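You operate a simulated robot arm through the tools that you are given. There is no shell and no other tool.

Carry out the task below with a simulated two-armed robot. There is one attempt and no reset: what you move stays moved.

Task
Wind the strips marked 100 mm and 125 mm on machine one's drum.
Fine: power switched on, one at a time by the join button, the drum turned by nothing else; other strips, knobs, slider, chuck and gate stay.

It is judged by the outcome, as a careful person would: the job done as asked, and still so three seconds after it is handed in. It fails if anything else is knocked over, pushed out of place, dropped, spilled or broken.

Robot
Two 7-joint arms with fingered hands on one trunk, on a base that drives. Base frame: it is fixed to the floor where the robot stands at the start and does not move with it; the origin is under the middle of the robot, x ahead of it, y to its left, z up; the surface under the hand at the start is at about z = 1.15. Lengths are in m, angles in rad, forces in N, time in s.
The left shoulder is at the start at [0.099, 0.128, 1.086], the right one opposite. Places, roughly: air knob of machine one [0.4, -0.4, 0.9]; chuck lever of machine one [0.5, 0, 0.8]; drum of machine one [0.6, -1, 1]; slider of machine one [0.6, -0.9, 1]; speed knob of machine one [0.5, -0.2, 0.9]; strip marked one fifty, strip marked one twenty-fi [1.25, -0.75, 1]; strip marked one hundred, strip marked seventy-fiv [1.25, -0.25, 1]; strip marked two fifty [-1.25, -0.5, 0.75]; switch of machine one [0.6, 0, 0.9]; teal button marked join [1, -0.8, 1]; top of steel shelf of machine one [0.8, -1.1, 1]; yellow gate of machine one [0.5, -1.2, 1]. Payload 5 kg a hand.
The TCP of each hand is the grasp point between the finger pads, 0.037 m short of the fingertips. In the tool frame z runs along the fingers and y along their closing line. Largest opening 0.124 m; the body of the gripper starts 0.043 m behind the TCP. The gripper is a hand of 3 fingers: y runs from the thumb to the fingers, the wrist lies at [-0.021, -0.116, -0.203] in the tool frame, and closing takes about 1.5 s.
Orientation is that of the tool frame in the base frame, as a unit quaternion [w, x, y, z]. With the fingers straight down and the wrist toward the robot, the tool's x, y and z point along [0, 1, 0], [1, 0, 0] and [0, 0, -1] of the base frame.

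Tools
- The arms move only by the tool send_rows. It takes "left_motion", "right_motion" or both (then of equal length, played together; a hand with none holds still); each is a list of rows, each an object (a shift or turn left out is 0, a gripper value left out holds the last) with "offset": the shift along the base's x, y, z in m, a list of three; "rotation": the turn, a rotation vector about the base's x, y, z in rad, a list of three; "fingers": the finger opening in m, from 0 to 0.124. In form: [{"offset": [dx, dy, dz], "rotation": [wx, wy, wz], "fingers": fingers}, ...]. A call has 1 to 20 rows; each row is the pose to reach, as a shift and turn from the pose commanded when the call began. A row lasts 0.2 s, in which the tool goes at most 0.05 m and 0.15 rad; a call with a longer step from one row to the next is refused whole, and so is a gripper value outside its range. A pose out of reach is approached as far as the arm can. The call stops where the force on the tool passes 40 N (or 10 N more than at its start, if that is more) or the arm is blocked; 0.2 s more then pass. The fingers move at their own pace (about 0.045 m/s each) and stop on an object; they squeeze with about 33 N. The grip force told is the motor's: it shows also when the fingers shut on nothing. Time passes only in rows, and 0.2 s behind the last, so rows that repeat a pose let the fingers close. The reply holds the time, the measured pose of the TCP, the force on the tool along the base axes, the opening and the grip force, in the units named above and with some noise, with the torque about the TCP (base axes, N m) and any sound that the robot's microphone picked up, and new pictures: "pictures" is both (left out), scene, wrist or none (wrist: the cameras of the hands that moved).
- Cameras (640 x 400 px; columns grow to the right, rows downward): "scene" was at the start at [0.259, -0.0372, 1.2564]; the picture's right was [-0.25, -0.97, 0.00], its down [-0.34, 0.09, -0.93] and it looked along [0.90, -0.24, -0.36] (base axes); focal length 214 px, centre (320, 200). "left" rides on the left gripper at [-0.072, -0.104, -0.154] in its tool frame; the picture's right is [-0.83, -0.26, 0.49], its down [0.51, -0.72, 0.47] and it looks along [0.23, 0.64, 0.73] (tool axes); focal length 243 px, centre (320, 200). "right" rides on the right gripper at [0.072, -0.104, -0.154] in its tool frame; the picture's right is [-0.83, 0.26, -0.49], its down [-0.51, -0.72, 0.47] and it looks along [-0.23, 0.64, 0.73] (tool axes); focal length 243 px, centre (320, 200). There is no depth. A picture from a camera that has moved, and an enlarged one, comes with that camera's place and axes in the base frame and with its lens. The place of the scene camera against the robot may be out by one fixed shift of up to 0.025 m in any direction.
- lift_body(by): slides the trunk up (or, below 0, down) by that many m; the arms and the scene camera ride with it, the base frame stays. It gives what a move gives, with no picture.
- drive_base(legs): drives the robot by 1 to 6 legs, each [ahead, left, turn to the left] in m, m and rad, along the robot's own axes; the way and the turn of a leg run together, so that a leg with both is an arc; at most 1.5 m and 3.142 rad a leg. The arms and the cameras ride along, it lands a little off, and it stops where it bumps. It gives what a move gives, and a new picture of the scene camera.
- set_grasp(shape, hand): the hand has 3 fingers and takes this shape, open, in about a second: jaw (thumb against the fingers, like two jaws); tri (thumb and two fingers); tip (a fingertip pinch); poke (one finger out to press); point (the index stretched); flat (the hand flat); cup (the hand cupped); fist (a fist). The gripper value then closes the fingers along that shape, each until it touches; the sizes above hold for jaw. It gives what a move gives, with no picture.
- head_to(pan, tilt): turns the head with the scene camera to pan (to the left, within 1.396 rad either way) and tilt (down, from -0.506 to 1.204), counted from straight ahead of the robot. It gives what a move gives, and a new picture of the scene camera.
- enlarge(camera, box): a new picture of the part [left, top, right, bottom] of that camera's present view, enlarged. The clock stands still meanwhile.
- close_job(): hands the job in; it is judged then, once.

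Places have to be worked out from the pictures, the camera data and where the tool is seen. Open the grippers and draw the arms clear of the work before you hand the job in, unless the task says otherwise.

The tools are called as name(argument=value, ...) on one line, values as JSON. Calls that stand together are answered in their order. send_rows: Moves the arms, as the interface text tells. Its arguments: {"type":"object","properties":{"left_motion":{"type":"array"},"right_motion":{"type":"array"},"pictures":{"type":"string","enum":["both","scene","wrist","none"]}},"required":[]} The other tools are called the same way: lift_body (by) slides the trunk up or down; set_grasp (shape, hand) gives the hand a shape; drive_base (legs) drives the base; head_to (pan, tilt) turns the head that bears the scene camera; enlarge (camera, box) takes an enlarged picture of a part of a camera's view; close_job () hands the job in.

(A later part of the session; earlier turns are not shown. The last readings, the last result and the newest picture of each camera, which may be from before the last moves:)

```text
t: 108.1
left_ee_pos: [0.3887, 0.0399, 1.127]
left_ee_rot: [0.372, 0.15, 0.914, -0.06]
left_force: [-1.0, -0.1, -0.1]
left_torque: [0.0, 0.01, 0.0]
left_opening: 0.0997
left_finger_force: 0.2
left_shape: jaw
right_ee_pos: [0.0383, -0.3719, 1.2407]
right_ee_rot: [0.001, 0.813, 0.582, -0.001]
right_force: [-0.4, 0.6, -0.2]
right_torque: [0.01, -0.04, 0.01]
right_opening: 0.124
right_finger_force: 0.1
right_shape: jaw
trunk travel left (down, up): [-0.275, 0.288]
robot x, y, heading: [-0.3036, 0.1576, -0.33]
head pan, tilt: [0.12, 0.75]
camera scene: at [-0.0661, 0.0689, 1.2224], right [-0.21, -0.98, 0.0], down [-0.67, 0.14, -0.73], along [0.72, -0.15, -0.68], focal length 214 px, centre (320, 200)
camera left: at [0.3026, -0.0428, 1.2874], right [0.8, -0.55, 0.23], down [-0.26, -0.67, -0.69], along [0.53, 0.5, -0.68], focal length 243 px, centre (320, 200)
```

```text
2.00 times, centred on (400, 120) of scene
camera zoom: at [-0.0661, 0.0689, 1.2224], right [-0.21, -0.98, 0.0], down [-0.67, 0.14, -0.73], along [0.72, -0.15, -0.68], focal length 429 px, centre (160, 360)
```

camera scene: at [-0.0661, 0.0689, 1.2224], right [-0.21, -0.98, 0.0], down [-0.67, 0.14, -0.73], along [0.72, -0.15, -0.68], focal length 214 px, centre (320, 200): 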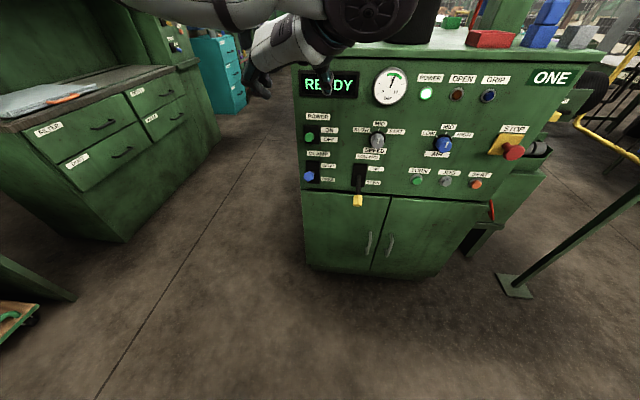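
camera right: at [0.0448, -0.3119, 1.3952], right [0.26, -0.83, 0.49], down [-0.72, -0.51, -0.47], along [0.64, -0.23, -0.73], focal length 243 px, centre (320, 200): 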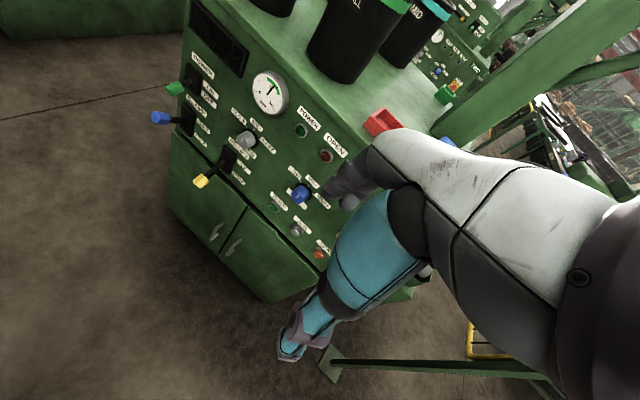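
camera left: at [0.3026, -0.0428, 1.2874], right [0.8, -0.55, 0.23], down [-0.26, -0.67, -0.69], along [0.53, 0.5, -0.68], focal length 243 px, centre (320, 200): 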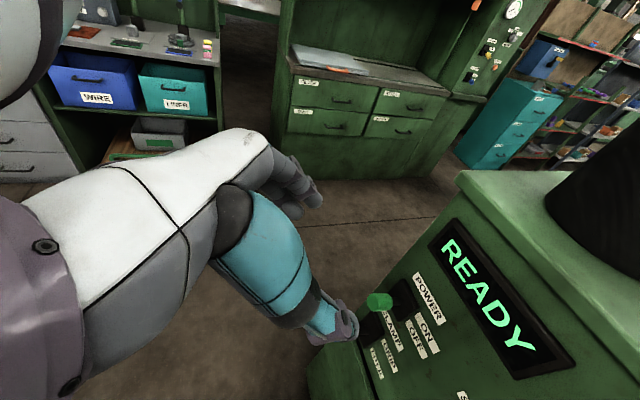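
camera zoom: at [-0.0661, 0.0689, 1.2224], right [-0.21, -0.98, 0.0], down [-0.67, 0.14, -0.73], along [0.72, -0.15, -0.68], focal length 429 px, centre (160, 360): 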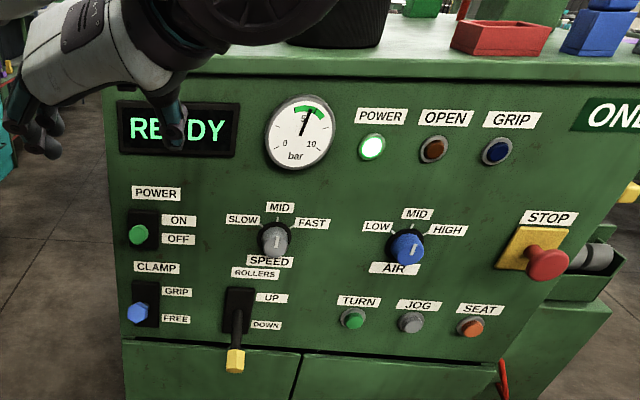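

Power is on: READY lit and POWER lamp glowing, all other levers and knobs unchanged. I bring the left hand back to the fingers-down posture near the body for driving.

send_rows(left_motion=[{"offset": [-0.03, 0.0, 0.02], "rotation": [0.065, 0.032, -0.124], "fingers": 0.124}, {"offset": [-0.06, 0.0, 0.04], "rotation": [0.13, 0.064, -0.247]}, {"offset": [-0.09, 0.0, 0.06], "rotation": [0.194, 0.096, -0.371]}, {"offset": [-0.11, -0.01, 0.08], "rotation": [0.259, 0.128, -0.494]}, {"offset": [-0.13, -0.02, 0.1], "rotation": [0.324, 0.16, -0.618]}, {"offset": [-0.15, -0.03, 0.12], "rotation": [0.389, 0.193, -0.742]}, {"offset": [-0.17, -0.04, 0.14], "rotation": [0.453, 0.225, -0.865]}, {"offset": [-0.19, -0.05, 0.143], "rotation": [0.518, 0.257, -0.989]}, {"offset": [-0.21, -0.06, 0.143], "rotation": [0.583, 0.289, -1.112]}, {"offset": [-0.22, -0.07, 0.143], "rotation": [0.648, 0.321, -1.236]}, {"offset": [-0.22, -0.074, 0.143], "rotation": [0.712, 0.353, -1.359]}, {"offset": [-0.22, -0.074, 0.143], "rotation": [0.777, 0.385, -1.483]}, {"offset": [-0.22, -0.074, 0.143], "rotation": [0.777, 0.385, -1.483]}], pictures="scene")

```text
t: 110.9
left_ee_pos: [0.1706, -0.0338, 1.2686]
left_ee_rot: [-0.003, 0.814, 0.581, 0.006]
left_force: [-0.2, -0.4, -0.4]
left_torque: [0.03, -0.01, 0.0]
left_opening: 0.1235
left_finger_force: 0.0
left_shape: jaw
right_ee_pos: [0.0395, -0.3706, 1.2412]
right_ee_rot: [0.0, 0.813, 0.582, 0.0]
right_force: [0.5, 0.1, -1.2]
right_torque: [0.0, -0.02, 0.01]
right_opening: 0.1238
right_finger_force: 0.0
right_shape: jaw
trunk travel left (down, up): [-0.275, 0.288]
robot x, y, heading: [-0.3064, 0.1566, -0.325]
head pan, tilt: [0.12, 0.75]
camera scene: at [-0.0648, 0.0691, 1.2221], right [-0.21, -0.98, 0.0], down [-0.67, 0.14, -0.73], along [0.72, -0.15, -0.68], focal length 214 px, centre (320, 200)
```

scene: 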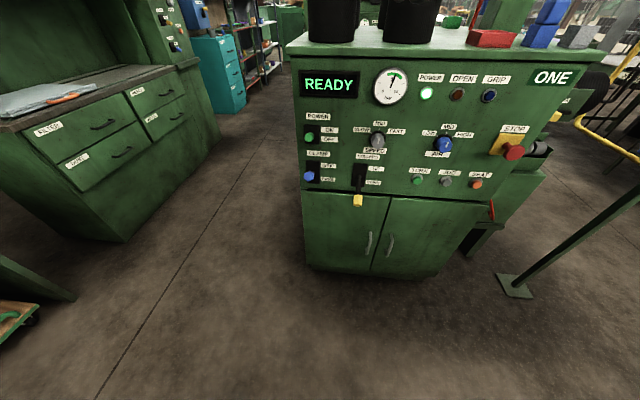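

The machine is READY. I raise the trunk for clearance and drive around through the aisle to the rear of machine one.

lift_body(by=0.28)

drive_base(legs=[[0, -0.9, 0], [0, -0.88, 0]])

head_to(pan=0.0, tilt=0.5)

```text
t: 113.7
left_ee_pos: [0.1725, -0.0352, 1.5474]
left_ee_rot: [-0.005, 0.813, 0.582, 0.005]
left_force: [0.4, -0.4, -0.3]
left_torque: [0.04, 0.06, 0.01]
left_opening: 0.1236
left_finger_force: 0.1
left_shape: jaw
right_ee_pos: [0.0412, -0.3721, 1.5185]
right_ee_rot: [-0.001, 0.813, 0.583, -0.001]
right_force: [1.1, 0.4, 0.0]
right_torque: [-0.01, 0.01, 0.01]
right_opening: 0.1237
right_finger_force: 0.0
right_shape: jaw
trunk travel left (down, up): [-0.555, 0.008]
robot x, y, heading: [-0.307, 0.1562, -0.331]
head pan, tilt: [0.12, 0.75]
```

```text
t: 129.6
left_ee_pos: [-0.4218, -1.7174, 1.549]
left_ee_rot: [-0.004, 0.819, 0.573, 0.006]
left_force: [-0.5, -0.1, 0.1]
left_torque: [0.0, 0.02, -0.03]
left_opening: 0.1238
left_finger_force: 0.0
left_shape: jaw
right_ee_pos: [-0.5605, -2.0528, 1.5199]
right_ee_rot: [0.0, 0.819, 0.573, 0.0]
right_force: [-0.4, 0.5, -0.1]
right_torque: [-0.03, 0.04, -0.01]
right_opening: 0.1238
right_finger_force: 0.0
right_shape: jaw
trunk travel left (down, up): [-0.555, 0.008]
robot x, y, heading: [-0.8919, -1.5195, -0.354]
head pan, tilt: [0.12, 0.75]
camera scene: at [-0.7842, -1.564, 1.5335], right [-0.23, -0.97, 0.0], down [-0.66, 0.15, -0.73], along [0.71, -0.17, -0.68], focal length 214 px, centre (320, 200)
```

scene: 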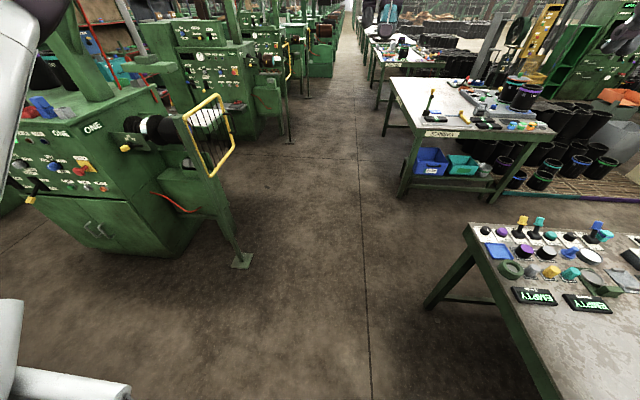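

```text
t: 130.4
left_ee_pos: [-0.4216, -1.7196, 1.5467]
left_ee_rot: [-0.003, 0.819, 0.574, 0.006]
left_force: [0.2, 1.2, 0.9]
left_torque: [0.0, -0.02, 0.02]
left_opening: 0.1238
left_finger_force: 0.0
left_shape: jaw
right_ee_pos: [-0.5596, -2.0537, 1.521]
right_ee_rot: [0.0, 0.819, 0.573, 0.0]
right_force: [0.1, -0.2, -0.5]
right_torque: [-0.05, -0.03, 0.02]
right_opening: 0.124
right_finger_force: 0.0
right_shape: jaw
trunk travel left (down, up): [-0.555, 0.008]
robot x, y, heading: [-0.892, -1.5171, -0.345]
head pan, tilt: [0.0, 0.499]
camera scene: at [-0.7797, -1.5768, 1.5554], right [-0.34, -0.94, 0.0], down [-0.45, 0.16, -0.88], along [0.82, -0.3, -0.48], focal length 214 px, centre (320, 200)
```

scene: 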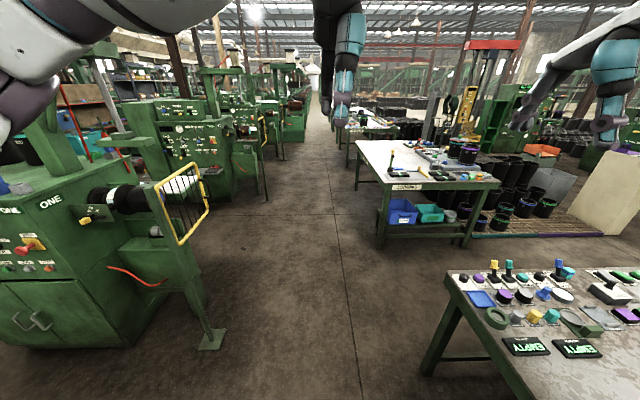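

I am in the aisle at l ≈ -1.77 in the machine frame with clear floor ahead. I drive ahead about 2.3 m with a small shift left, then look.

drive_base(legs=[[1.2, 0.12, 0.02], [1.1, 0, 0]])

```text
t: 141.9
left_ee_pos: [1.8372, -2.3204, 1.5487]
left_ee_rot: [-0.003, 0.806, 0.591, 0.008]
left_force: [-0.5, 0.5, 0.5]
left_torque: [0.0, 0.01, 0.0]
left_opening: 0.1236
left_finger_force: 0.0
left_shape: jaw
right_ee_pos: [1.7135, -2.6595, 1.5211]
right_ee_rot: [0.001, 0.806, 0.592, 0.001]
right_force: [-0.5, 0.2, -0.1]
right_torque: [-0.02, 0.02, -0.03]
right_opening: 0.1239
right_finger_force: 0.1
right_shape: jaw
trunk travel left (down, up): [-0.555, 0.008]
robot x, y, heading: [1.3597, -2.1399, -0.299]
head pan, tilt: [0.0, 0.499]
camera scene: at [1.473, -2.1932, 1.5558], right [-0.3, -0.95, 0.0], down [-0.46, 0.14, -0.88], along [0.84, -0.26, -0.48], focal length 214 px, centre (320, 200)
```

scene: 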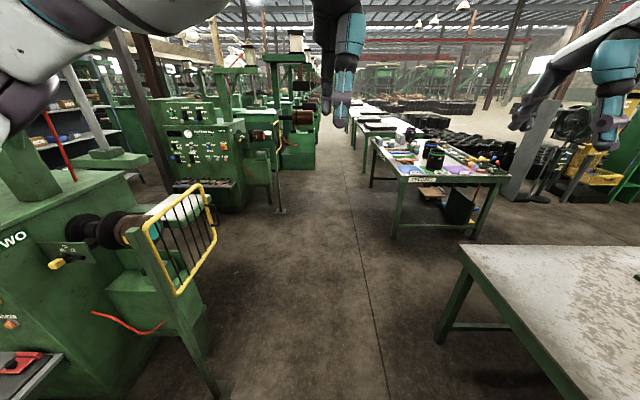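

I am at the aisle position beside the gap between machines one and two. I turn around to face machine one's rear direction and then look.

drive_base(legs=[[0, 0, 3.1]])

head_to(pan=-0.6, tilt=0.55)

```text
t: 149.6
left_ee_pos: [0.8812, -1.9571, 1.549]
left_ee_rot: [-0.006, -0.588, 0.809, -0.004]
left_force: [0.2, 0.7, -0.9]
left_torque: [-0.01, -0.01, 0.02]
left_opening: 0.1237
left_finger_force: 0.0
left_shape: jaw
right_ee_pos: [1.006, -1.6184, 1.5205]
right_ee_rot: [0.0, -0.588, 0.809, 0.0]
right_force: [-0.4, 0.1, 1.2]
right_torque: [-0.01, -0.02, 0.01]
right_opening: 0.1238
right_finger_force: 0.1
right_shape: jaw
trunk travel left (down, up): [-0.555, 0.008]
robot x, y, heading: [1.3583, -2.1425, 2.832]
head pan, tilt: [0.0, 0.499]
camera scene: at [1.226, -2.1145, 1.5555], right [0.31, 0.95, 0.0], down [0.46, -0.15, -0.88], along [-0.84, 0.27, -0.48], focal length 214 px, centre (320, 200)
```

scene: 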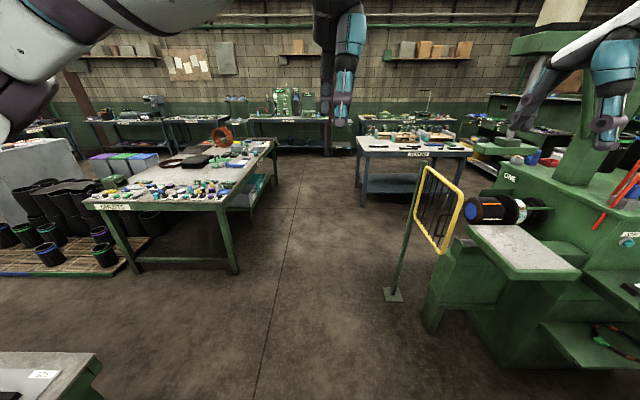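

```text
t: 150.6
left_ee_pos: [0.8797, -1.9576, 1.548]
left_ee_rot: [-0.007, -0.588, 0.809, -0.004]
left_force: [-0.5, 0.4, -0.3]
left_torque: [-0.03, 0.02, 0.01]
left_opening: 0.1237
left_finger_force: 0.1
left_shape: jaw
right_ee_pos: [1.0057, -1.6191, 1.5212]
right_ee_rot: [0.001, -0.589, 0.808, 0.0]
right_force: [-0.1, 0.3, 1.5]
right_torque: [-0.02, -0.03, -0.01]
right_opening: 0.1237
right_finger_force: 0.0
right_shape: jaw
trunk travel left (down, up): [-0.555, 0.008]
robot x, y, heading: [1.3552, -2.1368, 2.825]
head pan, tilt: [-0.6, 0.55]
camera scene: at [1.2573, -2.0715, 1.5509], right [0.79, 0.61, 0.0], down [0.32, -0.41, -0.85], along [-0.52, 0.67, -0.52], focal length 214 px, centre (320, 200)
```

scene: 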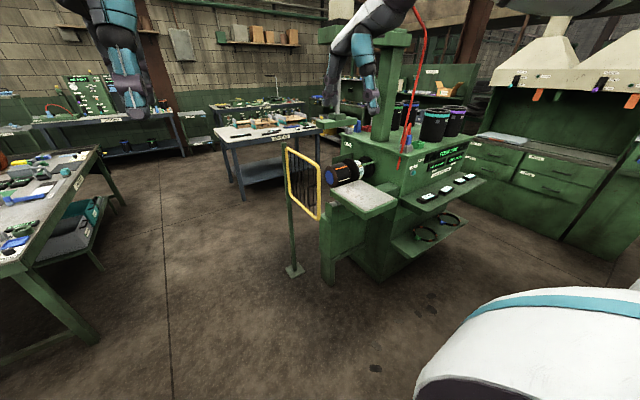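

The rear displays are now lit. I sidestep right 1.1 m into the gap behind machine one.

drive_base(legs=[[0.04, -0.7, 0], [0, -0.4, 0]])

head_to(pan=0.0, tilt=0.7)

enlarge(camera="scene", box=[160, 100, 480, 300])

```text
t: 161.0
left_ee_pos: [1.1782, -0.8878, 1.5489]
left_ee_rot: [-0.005, -0.59, 0.808, -0.003]
left_force: [0.3, 1.0, 0.0]
left_torque: [-0.01, 0.03, 0.01]
left_opening: 0.1237
left_finger_force: 0.0
left_shape: jaw
right_ee_pos: [1.3016, -0.5466, 1.5213]
right_ee_rot: [0.0, -0.591, 0.807, 0.0]
right_force: [-0.2, -0.3, -0.6]
right_torque: [0.02, 0.01, -0.04]
right_opening: 0.1235
right_finger_force: 0.1
right_shape: jaw
trunk travel left (down, up): [-0.555, 0.008]
robot x, y, heading: [1.6565, -1.0697, 2.833]
head pan, tilt: [-0.6, 0.55]
camera scene: at [1.5548, -0.9998, 1.5509], right [0.79, 0.62, 0.0], down [0.32, -0.41, -0.85], along [-0.52, 0.67, -0.52], focal length 214 px, centre (320, 200)
```

scene: 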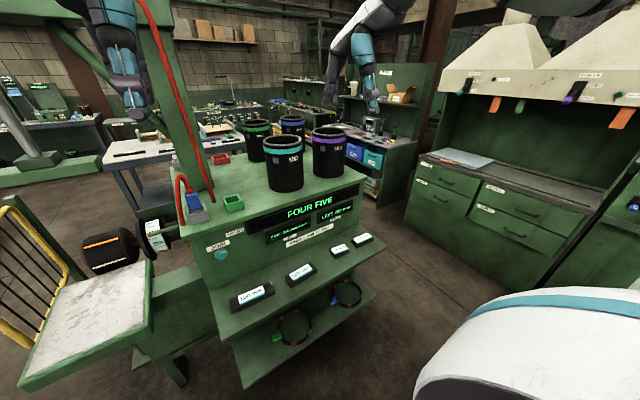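

```text
t: 162.0
left_ee_pos: [1.1766, -0.886, 1.5485]
left_ee_rot: [-0.007, -0.59, 0.807, -0.003]
left_force: [-0.2, -0.2, -0.4]
left_torque: [-0.01, 0.01, 0.0]
left_opening: 0.1236
left_finger_force: 0.0
left_shape: jaw
right_ee_pos: [1.3019, -0.5477, 1.5195]
right_ee_rot: [0.0, -0.59, 0.807, 0.0]
right_force: [-0.3, -0.3, -0.5]
right_torque: [-0.01, -0.03, -0.02]
right_opening: 0.1238
right_finger_force: 0.1
right_shape: jaw
trunk travel left (down, up): [-0.555, 0.008]
robot x, y, heading: [1.6556, -1.0679, 2.841]
head pan, tilt: [0.0, 0.7]
camera scene: at [1.5295, -1.0436, 1.5378], right [0.3, 0.95, 0.0], down [0.61, -0.2, -0.77], along [-0.73, 0.23, -0.64], focal length 214 px, centre (320, 200)
```

scene: 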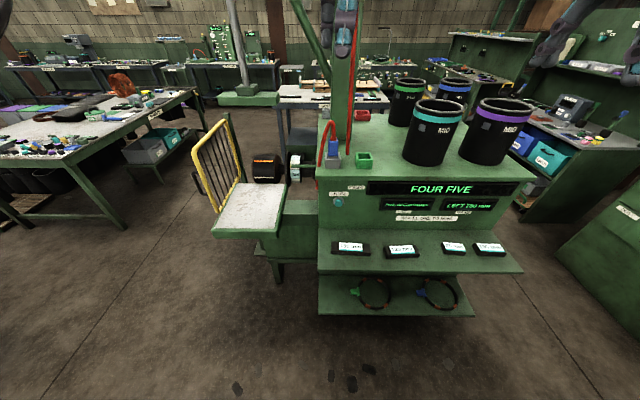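

```text
2.00 times, centred on (320, 200) of scene
camera zoom: at [1.5295, -1.0436, 1.5378], right [0.3, 0.95, 0.0], down [0.61, -0.2, -0.77], along [-0.73, 0.23, -0.64], focal length 429 px, centre (320, 200)
```

zoom: 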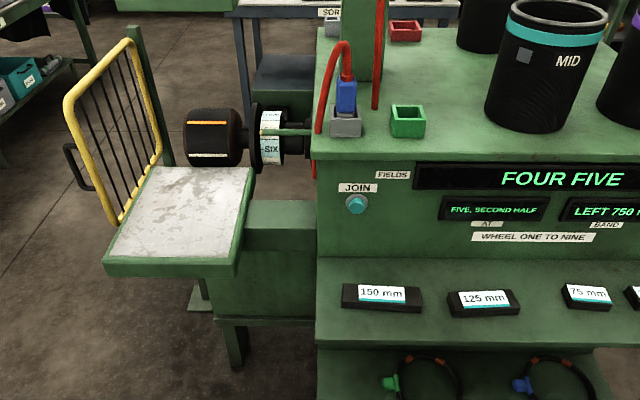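

The rear displays are readable now: FIELDS "FOUR FIVE", AT "FIVE, SECOND HALF", BAND "LEFT 750 mm". I enlarge to read them exactly.

enlarge(camera="scene", box=[320, 170, 520, 280])

enlarge(camera="scene", box=[240, 140, 340, 200])

enlarge(camera="scene", box=[370, 180, 510, 230])

```text
3.20 times, centred on (420, 225) of scene
camera zoom: at [1.5295, -1.0436, 1.5378], right [0.3, 0.95, 0.0], down [0.61, -0.2, -0.77], along [-0.73, 0.23, -0.64], focal length 686 px, centre (0, 120)
```

zoom: 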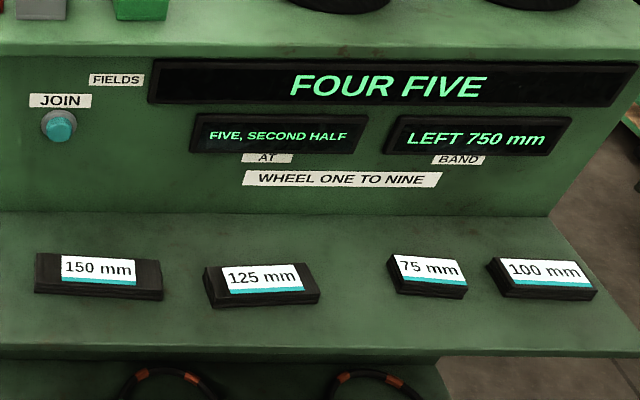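

```text
6.40 times, centred on (290, 170) of scene
camera zoom: at [1.5295, -1.0436, 1.5378], right [0.3, 0.95, 0.0], down [0.61, -0.2, -0.77], along [-0.73, 0.23, -0.64], focal length 1373 px, centre (512, 392)
```

zoom: 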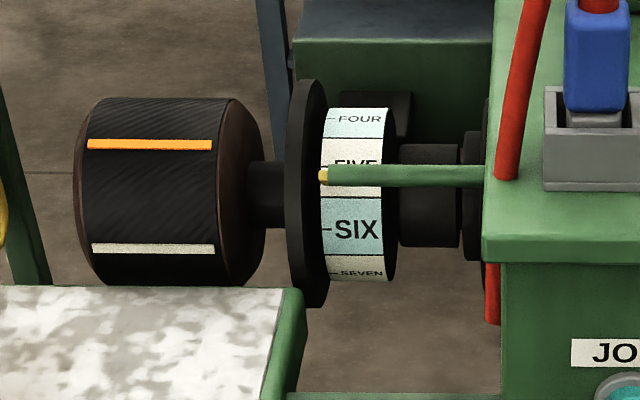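

```text
4.57 times, centred on (440, 205) of scene
camera zoom: at [1.5295, -1.0436, 1.5378], right [0.3, 0.95, 0.0], down [0.61, -0.2, -0.77], along [-0.73, 0.23, -0.64], focal length 980 px, centre (-229, 177)
```

zoom: 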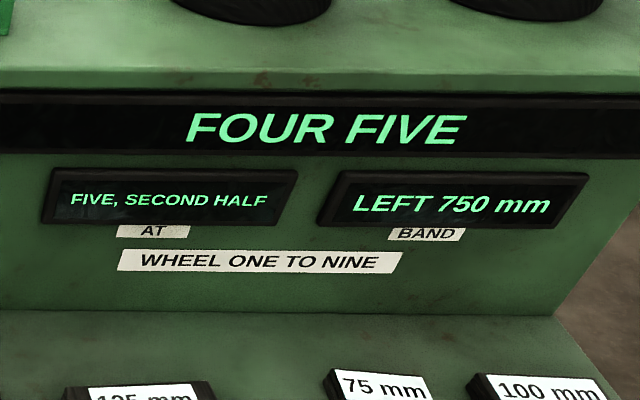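

Displays read FIELDS "FOUR FIVE", AT "FIVE, SECOND HALF", BAND "LEFT 750 mm"; strips order on the rear shelf is 150, 125, 75, 100 (top z ≈ 0.9), and the steel shelf centre is near [0.82, -1.11, 0.96]. I lower the trunk to working height and move the left hand out of the way.

lift_body(by=-0.28)

send_rows(left_motion=[{"offset": [0.0, -0.045, 0.0]}, {"offset": [0.01, -0.09, 0.0]}, {"offset": [0.03, -0.13, 0.01]}, {"offset": [0.05, -0.17, 0.02]}, {"offset": [0.07, -0.21, 0.03]}, {"offset": [0.09, -0.25, 0.04]}, {"offset": [0.11, -0.29, 0.05]}, {"offset": [0.13, -0.33, 0.05]}, {"offset": [0.15, -0.36, 0.05]}], pictures="scene")

```text
t: 164.8
left_ee_pos: [1.1777, -0.8867, 1.2687]
left_ee_rot: [-0.007, -0.589, 0.808, -0.003]
left_force: [0.1, -0.6, -0.8]
left_torque: [0.0, -0.01, 0.03]
left_opening: 0.1238
left_finger_force: 0.1
left_shape: jaw
right_ee_pos: [1.3013, -0.547, 1.2414]
right_ee_rot: [0.0, -0.591, 0.807, -0.001]
right_force: [0.4, 0.2, 1.5]
right_torque: [-0.03, 0.01, -0.05]
right_opening: 0.1237
right_finger_force: 0.2
right_shape: jaw
trunk travel left (down, up): [-0.275, 0.288]
robot x, y, heading: [1.6565, -1.0674, 2.83]
head pan, tilt: [0.0, 0.7]
```

```text
t: 166.8
left_ee_pos: [1.3, -1.2242, 1.2654]
left_ee_rot: [0.0, -0.583, 0.812, 0.006]
left_force: [0.1, 0.2, 0.1]
left_torque: [-0.03, 0.04, -0.01]
left_opening: 0.1236
left_finger_force: 0.1
left_shape: jaw
left hand out of reach, approached as far as the arm can: row 7, 8, 9
right_ee_pos: [1.3024, -0.5479, 1.2424]
right_ee_rot: [0.0, -0.59, 0.807, 0.002]
right_force: [0.5, 0.0, 0.9]
right_torque: [0.01, 0.02, 0.01]
right_opening: 0.1237
right_finger_force: 0.0
right_shape: jaw
trunk travel left (down, up): [-0.275, 0.288]
robot x, y, heading: [1.6603, -1.0691, 2.834]
head pan, tilt: [0.0, 0.7]
camera scene: at [1.3985, -1.0031, 1.2265], right [0.3, 0.95, 0.0], down [0.61, -0.19, -0.77], along [-0.73, 0.23, -0.64], focal length 214 px, centre (320, 200)
```

scene: 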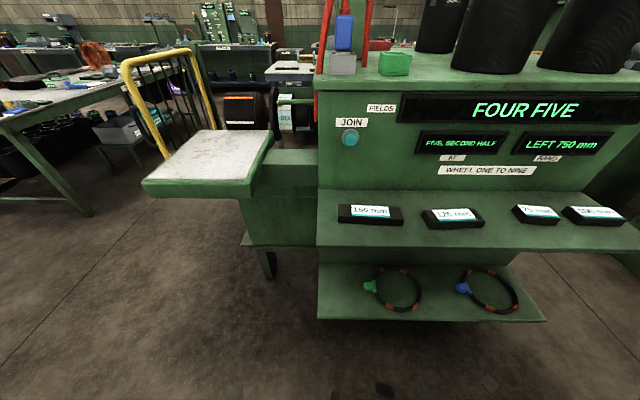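

Left hand is clear. Now I move the right hand above the 100 mm strip (near [1.25, -0.31]) staying high, to look with the wrist camera.

send_rows(right_motion=[{"offset": [-0.008, 0.04, -0.01]}, {"offset": [-0.016, 0.08, -0.03]}, {"offset": [-0.024, 0.12, -0.05]}, {"offset": [-0.032, 0.16, -0.07]}, {"offset": [-0.04, 0.2, -0.09]}, {"offset": [-0.048, 0.235, -0.1]}, {"offset": [-0.048, 0.235, -0.1]}])

enlarge(camera="right", box=[160, 150, 480, 350])

```text
t: 168.4
left_ee_pos: [1.2985, -1.2235, 1.2648]
left_ee_rot: [0.001, -0.583, 0.812, 0.005]
left_force: [-0.3, -0.5, 0.8]
left_torque: [0.04, -0.01, 0.02]
left_opening: 0.1239
left_finger_force: 0.1
left_shape: jaw
right_ee_pos: [1.2534, -0.3146, 1.1409]
right_ee_rot: [0.001, -0.591, 0.807, 0.001]
right_force: [0.2, -0.7, 0.5]
right_torque: [-0.01, -0.01, -0.01]
right_opening: 0.1239
right_finger_force: 0.1
right_shape: jaw
trunk travel left (down, up): [-0.275, 0.288]
robot x, y, heading: [1.6573, -1.0642, 2.828]
head pan, tilt: [0.0, 0.7]
camera scene: at [1.3976, -1.0024, 1.2263], right [0.3, 0.95, 0.0], down [0.61, -0.19, -0.77], along [-0.73, 0.23, -0.64], focal length 214 px, centre (320, 200)
camera right: at [1.3319, -0.4132, 1.2945], right [0.0, 0.87, 0.49], down [0.84, 0.27, -0.47], along [-0.54, 0.42, -0.73], focal length 243 px, centre (320, 200)
```

scene: 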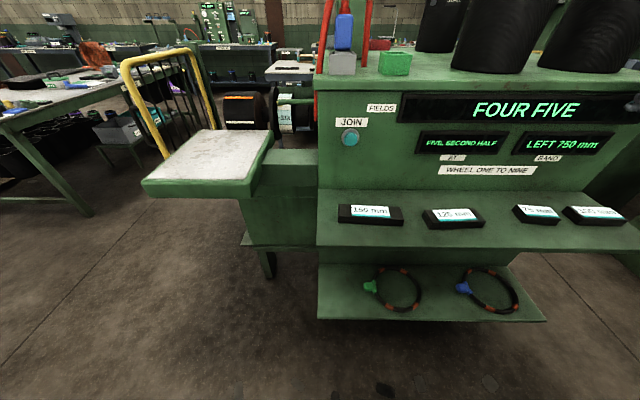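
right: 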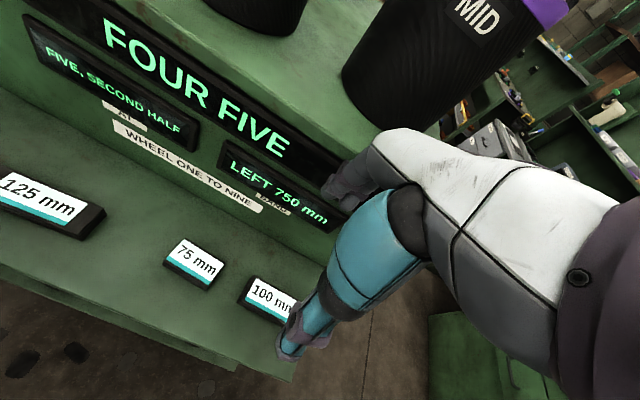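

```text
2.00 times, centred on (320, 250) of right
camera zoom: at [1.3319, -0.4132, 1.2945], right [0.0, 0.87, 0.49], down [0.84, 0.27, -0.47], along [-0.54, 0.42, -0.73], focal length 485 px, centre (320, 100)
```

zoom: 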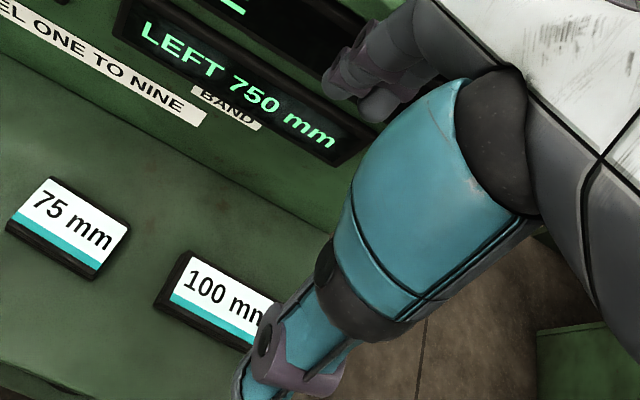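

From the wrist camera and the scene view, the 100 mm strip's centre is near [1.255, -0.267] with its top at z ≈ 0.88. I move over it and lower to about 0.17 m above, then look again.

send_rows(right_motion=[{"offset": [0.001, 0.025, -0.03]}, {"offset": [0.002, 0.047, -0.06]}, {"offset": [0.002, 0.047, -0.09]}, {"offset": [0.002, 0.047, -0.09]}])

enlarge(camera="right", box=[200, 150, 440, 350])

enlarge(camera="scene", box=[480, 100, 640, 260])

```text
t: 169.4
left_ee_pos: [1.3, -1.2225, 1.2648]
left_ee_rot: [0.0, -0.583, 0.812, 0.004]
left_force: [0.0, -0.6, -0.4]
left_torque: [0.01, -0.04, -0.01]
left_opening: 0.1238
left_finger_force: 0.1
left_shape: jaw
right_ee_pos: [1.2549, -0.265, 1.0498]
right_ee_rot: [0.001, -0.591, 0.807, 0.0]
right_force: [0.0, -0.2, 0.9]
right_torque: [0.03, 0.01, 0.01]
right_opening: 0.1236
right_finger_force: 0.0
right_shape: jaw
trunk travel left (down, up): [-0.275, 0.288]
robot x, y, heading: [1.6582, -1.0667, 2.831]
head pan, tilt: [0.0, 0.7]
camera scene: at [1.3977, -1.002, 1.2263], right [0.3, 0.95, 0.0], down [0.61, -0.2, -0.77], along [-0.73, 0.23, -0.64], focal length 214 px, centre (320, 200)
camera right: at [1.3334, -0.3638, 1.2046], right [0.0, 0.87, 0.49], down [0.84, 0.26, -0.47], along [-0.54, 0.42, -0.73], focal length 243 px, centre (320, 200)
```

scene: 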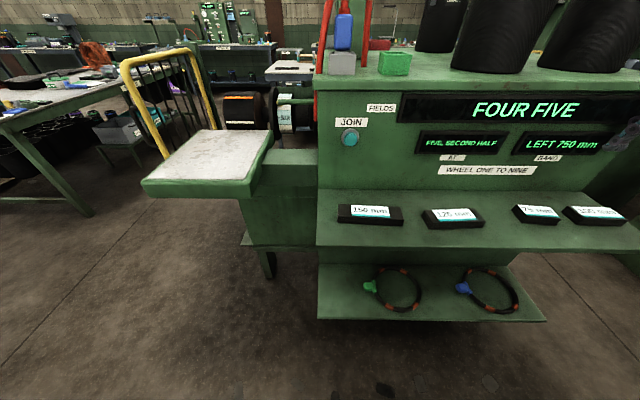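
right: 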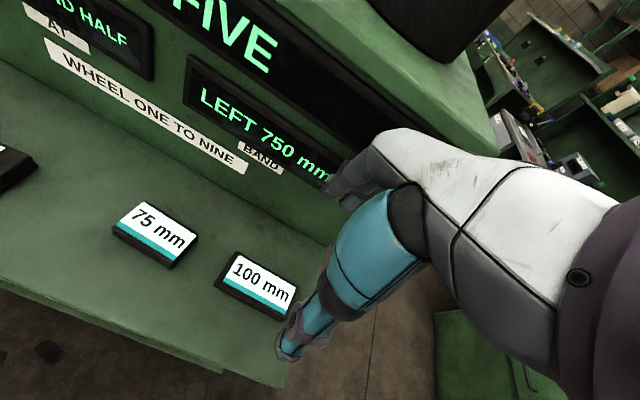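

```text
2.00 times, centred on (320, 250) of right
camera zoom: at [1.3334, -0.3638, 1.2046], right [0.0, 0.87, 0.49], down [0.84, 0.26, -0.47], along [-0.54, 0.42, -0.73], focal length 485 px, centre (320, 100)
```

zoom: 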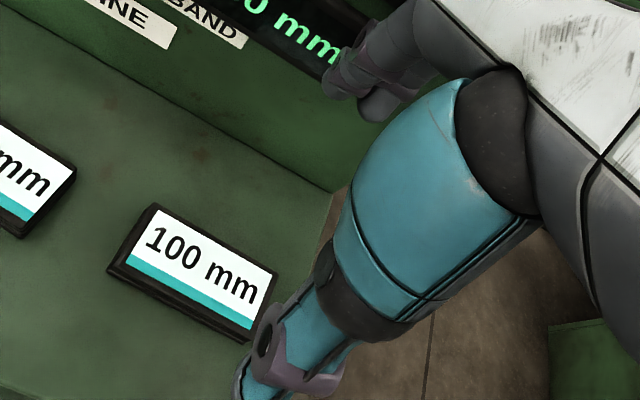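

```text
2.50 times, centred on (560, 180) of scene
camera zoom: at [1.3977, -1.002, 1.2263], right [0.3, 0.95, 0.0], down [0.61, -0.2, -0.77], along [-0.73, 0.23, -0.64], focal length 536 px, centre (-280, 250)
```

zoom: 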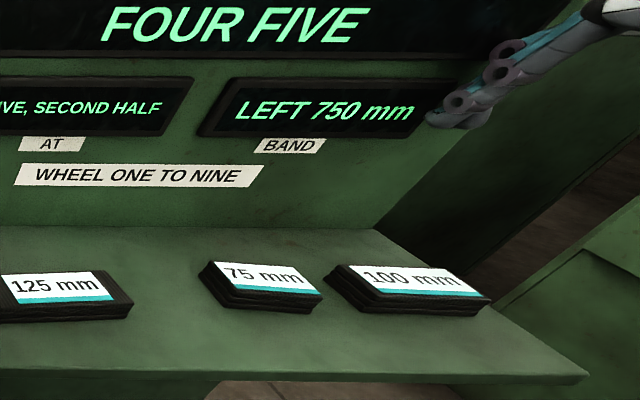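

The full strip outline gives its centre at [1.253, -0.268], long side along the shelf, top z ≈ 0.88. I lower the open hand straight over it to TCP z ≈ 0.91, closing to 0.09 m.

send_rows(right_motion=[{"offset": [-0.001, -0.003, -0.04], "fingers": 0.09}, {"offset": [-0.001, -0.003, -0.08]}, {"offset": [-0.001, -0.003, -0.115]}, {"offset": [-0.001, -0.003, -0.14]}, {"offset": [-0.001, -0.003, -0.14]}])

enlarge(camera="right", box=[200, 150, 440, 350])

enlarge(camera="scene", box=[480, 100, 640, 260])

```text
t: 170.8
left_ee_pos: [1.2982, -1.224, 1.2647]
left_ee_rot: [0.001, -0.584, 0.812, 0.005]
left_force: [1.2, 0.3, 0.7]
left_torque: [-0.04, -0.01, 0.02]
left_opening: 0.1238
left_finger_force: 0.1
left_shape: jaw
right_ee_pos: [1.2528, -0.2691, 0.9167]
right_ee_rot: [-0.002, -0.59, 0.807, 0.006]
right_force: [-1.4, -0.4, 19.9]
right_torque: [-0.4, -0.79, 0.01]
right_opening: 0.089
right_finger_force: 0.0
right_shape: jaw
trunk travel left (down, up): [-0.275, 0.288]
robot x, y, heading: [1.6567, -1.0684, 2.838]
head pan, tilt: [0.0, 0.7]
stopped in row 5 (right hand): the force on the tool passed its limit at 42 N (the readings are from after the stop); the commanded pose is now the measured one
camera scene: at [1.3979, -1.0029, 1.2263], right [0.3, 0.95, 0.0], down [0.61, -0.19, -0.77], along [-0.73, 0.23, -0.64], focal length 214 px, centre (320, 200)
camera right: at [1.3329, -0.3678, 1.0702], right [0.01, 0.87, 0.5], down [0.84, 0.27, -0.48], along [-0.55, 0.42, -0.72], focal length 243 px, centre (320, 200)
```

scene: 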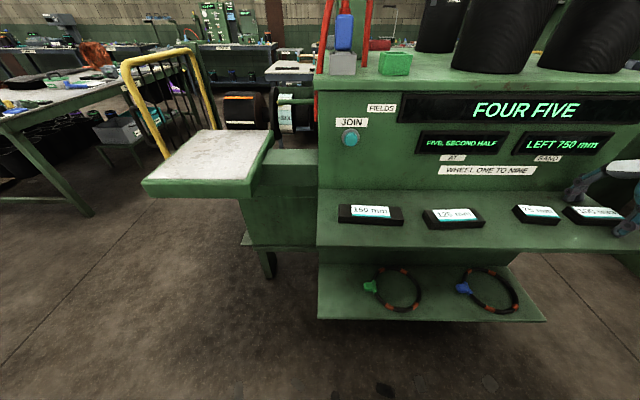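
right: 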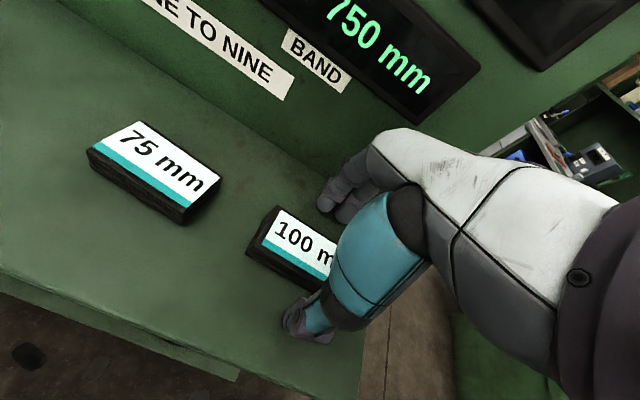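

```text
2.00 times, centred on (320, 250) of right
camera zoom: at [1.3329, -0.3678, 1.0702], right [0.01, 0.87, 0.5], down [0.84, 0.27, -0.48], along [-0.55, 0.42, -0.72], focal length 485 px, centre (320, 100)
```

zoom: 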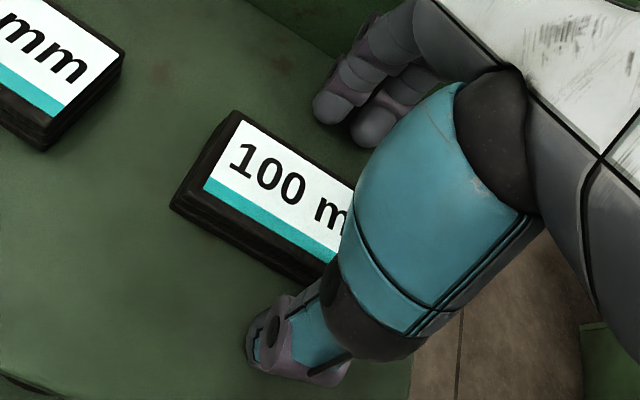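

```text
2.50 times, centred on (560, 180) of scene
camera zoom: at [1.3979, -1.0029, 1.2263], right [0.3, 0.95, 0.0], down [0.61, -0.19, -0.77], along [-0.73, 0.23, -0.64], focal length 536 px, centre (-280, 250)
```

zoom: 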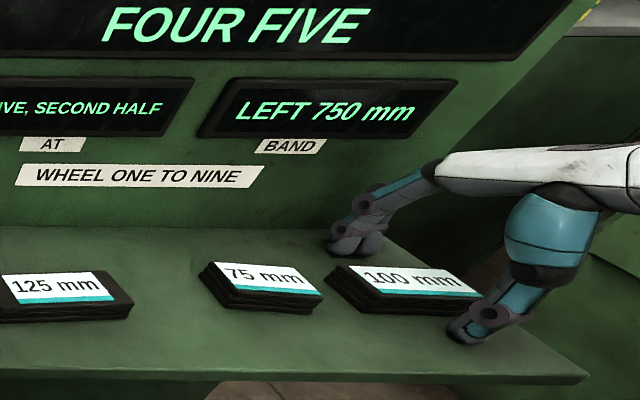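

The fingertips touched the shelf at TCP z = 0.917 (20 N remaining). I raise 8 mm to relieve the force and begin closing on the strip.

send_rows(right_motion=[{"offset": [0, 0, 0.008]}, {"offset": [0, 0, 0.008], "fingers": 0.075}, {"offset": [0, 0, 0.008], "fingers": 0.065}, {"offset": [0, 0, 0.008], "fingers": 0.055}, {"offset": [0, 0, 0.008], "fingers": 0.055}], pictures="wrist")

enlarge(camera="scene", box=[480, 100, 640, 260])

```text
t: 172.0
left_ee_pos: [1.298, -1.2223, 1.2662]
left_ee_rot: [0.001, -0.584, 0.812, 0.005]
left_force: [-0.5, -0.3, 0.3]
left_torque: [-0.04, 0.01, 0.02]
left_opening: 0.1238
left_finger_force: 0.1
left_shape: jaw
right_ee_pos: [1.2542, -0.2683, 0.9208]
right_ee_rot: [-0.001, -0.59, 0.808, 0.002]
right_force: [-1.0, 0.4, 0.0]
right_torque: [0.01, 0.0, 0.0]
right_opening: 0.0555
right_finger_force: 0.1
right_shape: jaw
trunk travel left (down, up): [-0.275, 0.288]
robot x, y, heading: [1.6532, -1.0689, 2.835]
head pan, tilt: [0.0, 0.7]
camera right: at [1.3329, -0.3674, 1.0748], right [0.01, 0.87, 0.5], down [0.84, 0.27, -0.48], along [-0.54, 0.42, -0.73], focal length 243 px, centre (320, 200)
```

right: 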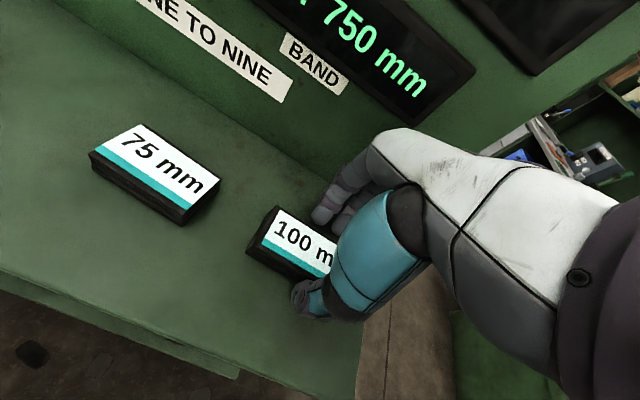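

```text
2.50 times, centred on (560, 180) of scene
camera zoom: at [1.3976, -1.0021, 1.2262], right [0.3, 0.95, 0.0], down [0.61, -0.2, -0.77], along [-0.73, 0.23, -0.64], focal length 536 px, centre (-280, 250)
```

zoom: 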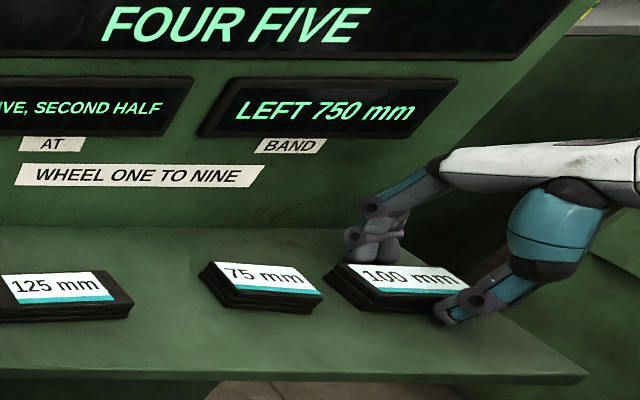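

The strip lies between thumb and fingers with no load. I lower 3 mm and close fully to grip it.

send_rows(right_motion=[{"offset": [0, 0, -0.003], "fingers": 0.045}, {"offset": [0, 0, -0.003], "fingers": 0.03}, {"offset": [0, 0, -0.003], "fingers": 0.02}, {"offset": [0, 0, -0.003], "fingers": 0.01}, {"offset": [0, 0, -0.003], "fingers": 0.01}, {"offset": [0, 0, -0.003], "fingers": 0.01}], pictures="wrist")

enlarge(camera="scene", box=[480, 100, 640, 260])

```text
t: 173.4
left_ee_pos: [1.3004, -1.2243, 1.266]
left_ee_rot: [0.001, -0.584, 0.812, 0.005]
left_force: [-0.9, -0.2, 0.0]
left_torque: [-0.04, 0.01, 0.01]
left_opening: 0.1241
left_finger_force: 0.0
left_shape: jaw
right_ee_pos: [1.2541, -0.2678, 0.9189]
right_ee_rot: [-0.002, -0.59, 0.807, 0.003]
right_force: [0.6, -0.1, 2.9]
right_torque: [-0.06, -0.11, 0.01]
right_opening: 0.0395
right_finger_force: 33.8
right_shape: jaw
trunk travel left (down, up): [-0.275, 0.288]
robot x, y, heading: [1.6557, -1.0697, 2.836]
head pan, tilt: [0.0, 0.7]
camera right: at [1.3326, -0.367, 1.0722], right [0.01, 0.87, 0.5], down [0.84, 0.27, -0.48], along [-0.54, 0.42, -0.73], focal length 243 px, centre (320, 200)
```

right: 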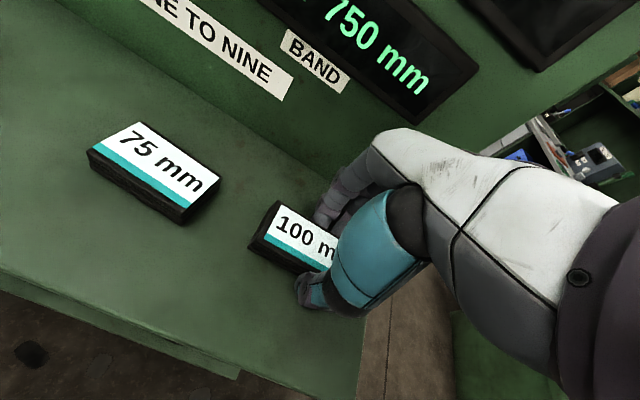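

```text
2.50 times, centred on (560, 180) of scene
camera zoom: at [1.3977, -1.0023, 1.2263], right [0.3, 0.95, 0.0], down [0.61, -0.19, -0.77], along [-0.73, 0.23, -0.64], focal length 536 px, centre (-280, 250)
```

zoom: 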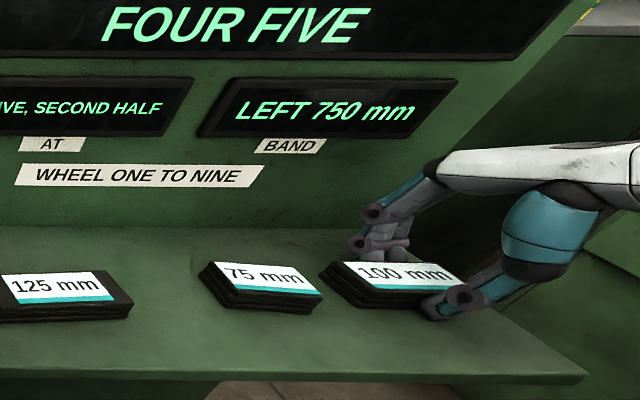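

The strip is gripped (opening 0.0395 m, 34 N). I lift it straight up 12 cm and check that it comes along level.

send_rows(right_motion=[{"offset": [0, 0, 0.02]}, {"offset": [0, 0, 0.05]}, {"offset": [0.01, 0, 0.09]}, {"offset": [0.02, 0, 0.13]}, {"offset": [0.03, 0, 0.16]}])

enlarge(camera="right", box=[200, 150, 440, 350])

```text
t: 174.6
left_ee_pos: [1.3012, -1.2227, 1.2648]
left_ee_rot: [0.0, -0.584, 0.811, 0.005]
left_force: [0.0, 0.1, -0.1]
left_torque: [0.01, 0.02, -0.03]
left_opening: 0.1238
left_finger_force: 0.1
left_shape: jaw
right_ee_pos: [1.2835, -0.2654, 1.0793]
right_ee_rot: [-0.001, -0.59, 0.807, 0.003]
right_force: [0.5, -0.2, -0.7]
right_torque: [0.04, 0.03, 0.03]
right_opening: 0.0397
right_finger_force: 32.7
right_shape: jaw
trunk travel left (down, up): [-0.275, 0.288]
robot x, y, heading: [1.6569, -1.0661, 2.833]
head pan, tilt: [0.0, 0.7]
camera scene: at [1.3979, -1.0025, 1.2263], right [0.3, 0.95, 0.0], down [0.61, -0.19, -0.77], along [-0.73, 0.23, -0.64], focal length 214 px, centre (320, 200)
camera right: at [1.3629, -0.366, 1.2329], right [0.01, 0.87, 0.5], down [0.84, 0.27, -0.48], along [-0.54, 0.42, -0.73], focal length 243 px, centre (320, 200)
```

scene: 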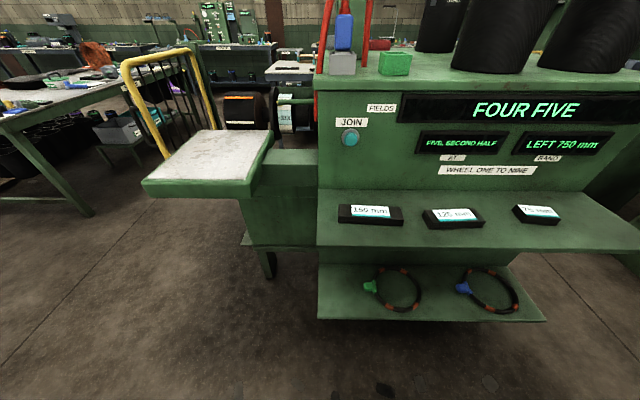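
right: 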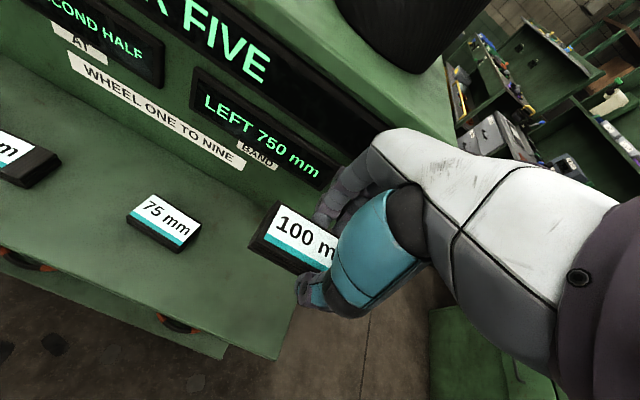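

```text
2.00 times, centred on (320, 250) of right
camera zoom: at [1.3629, -0.366, 1.2329], right [0.01, 0.87, 0.5], down [0.84, 0.27, -0.48], along [-0.54, 0.42, -0.73], focal length 485 px, centre (320, 100)
```

zoom: 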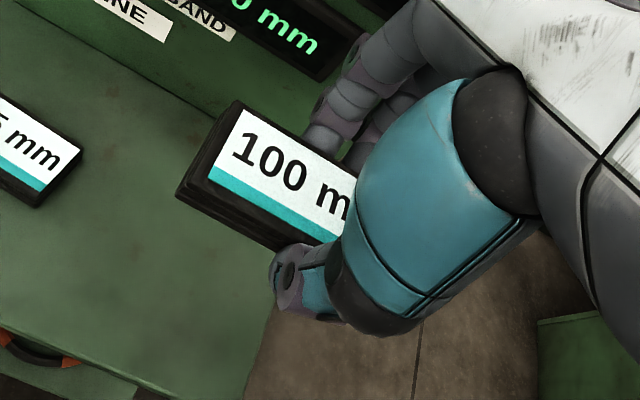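

The strip hangs level in the hand. I sidestep the robot 0.35 m to the left (path already travelled) so that the steel shelf is straight ahead of the right hand.

drive_base(legs=[[0, 0.35, 0]])

```text
t: 178.2
left_ee_pos: [1.194, -1.5462, 1.2656]
left_ee_rot: [0.001, -0.581, 0.814, 0.004]
left_force: [0.4, -0.2, -0.2]
left_torque: [0.0, 0.0, 0.02]
left_opening: 0.1237
left_finger_force: 0.0
left_shape: jaw
right_ee_pos: [1.1842, -0.5896, 1.0788]
right_ee_rot: [-0.001, -0.588, 0.809, 0.004]
right_force: [0.5, 0.7, -0.2]
right_torque: [0.03, -0.01, -0.02]
right_opening: 0.0397
right_finger_force: 33.4
right_shape: jaw
trunk travel left (down, up): [-0.275, 0.288]
robot x, y, heading: [1.5505, -1.3933, 2.825]
head pan, tilt: [0.0, 0.7]
camera scene: at [1.2935, -1.3261, 1.2262], right [0.31, 0.95, 0.0], down [0.61, -0.2, -0.76], along [-0.73, 0.24, -0.64], focal length 214 px, centre (320, 200)
```

scene: 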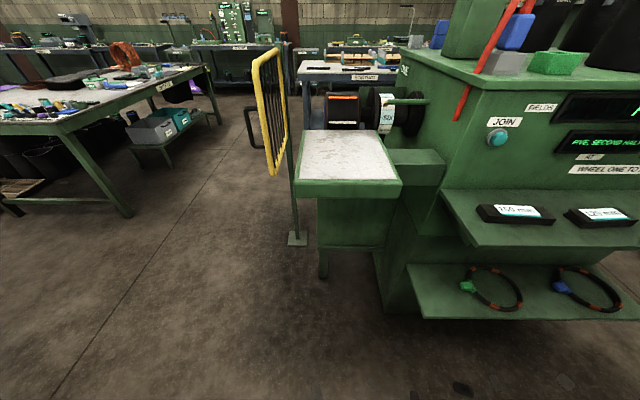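

The shelf top is triangulated at centre [0.825, -1.115], z ≈ 0.977 (0.26 deep, 0.22 wide). I carry the strip behind the red hose and then forward above the shelf at z = 1.12.

send_rows(right_motion=[{"offset": [0.005, -0.03, 0.02]}, {"offset": [0.0, -0.07, 0.04]}, {"offset": [-0.01, -0.112, 0.042]}, {"offset": [-0.021, -0.156, 0.042]}, {"offset": [-0.033, -0.2, 0.042]}, {"offset": [-0.045, -0.244, 0.042]}, {"offset": [-0.058, -0.288, 0.042]}, {"offset": [-0.071, -0.332, 0.042]}, {"offset": [-0.084, -0.376, 0.042]}, {"offset": [-0.097, -0.42, 0.042]}, {"offset": [-0.11, -0.464, 0.042]}, {"offset": [-0.12, -0.507, 0.042]}], pictures="both")

```text
t: 180.8
left_ee_pos: [1.1925, -1.5502, 1.2663]
left_ee_rot: [0.001, -0.581, 0.814, 0.006]
left_force: [0.2, 0.7, 0.0]
left_torque: [0.06, 0.02, -0.05]
left_opening: 0.1239
left_finger_force: 0.1
left_shape: jaw
right_ee_pos: [1.0625, -1.1005, 1.1208]
right_ee_rot: [-0.001, -0.587, 0.809, 0.004]
right_force: [-0.1, -0.1, -0.4]
right_torque: [0.02, -0.03, -0.02]
right_opening: 0.0393
right_finger_force: 32.9
right_shape: jaw
trunk travel left (down, up): [-0.275, 0.288]
robot x, y, heading: [1.5517, -1.394, 2.826]
head pan, tilt: [0.0, 0.7]
camera scene: at [1.2925, -1.3291, 1.2262], right [0.31, 0.95, 0.0], down [0.61, -0.2, -0.76], along [-0.73, 0.24, -0.64], focal length 214 px, centre (320, 200)
camera right: at [1.1405, -1.2013, 1.2744], right [0.01, 0.87, 0.5], down [0.84, 0.26, -0.47], along [-0.54, 0.42, -0.73], focal length 243 px, centre (320, 200)
```

scene: 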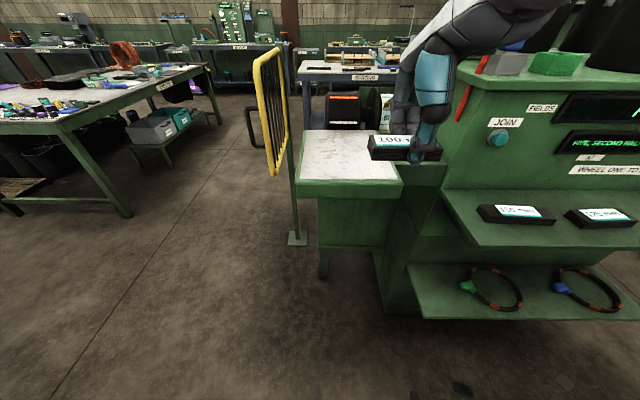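
right: 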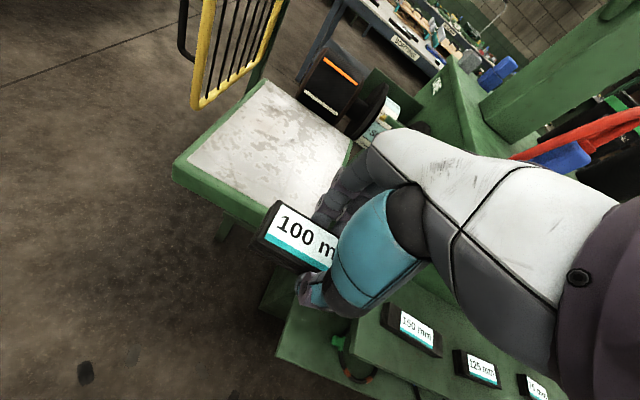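

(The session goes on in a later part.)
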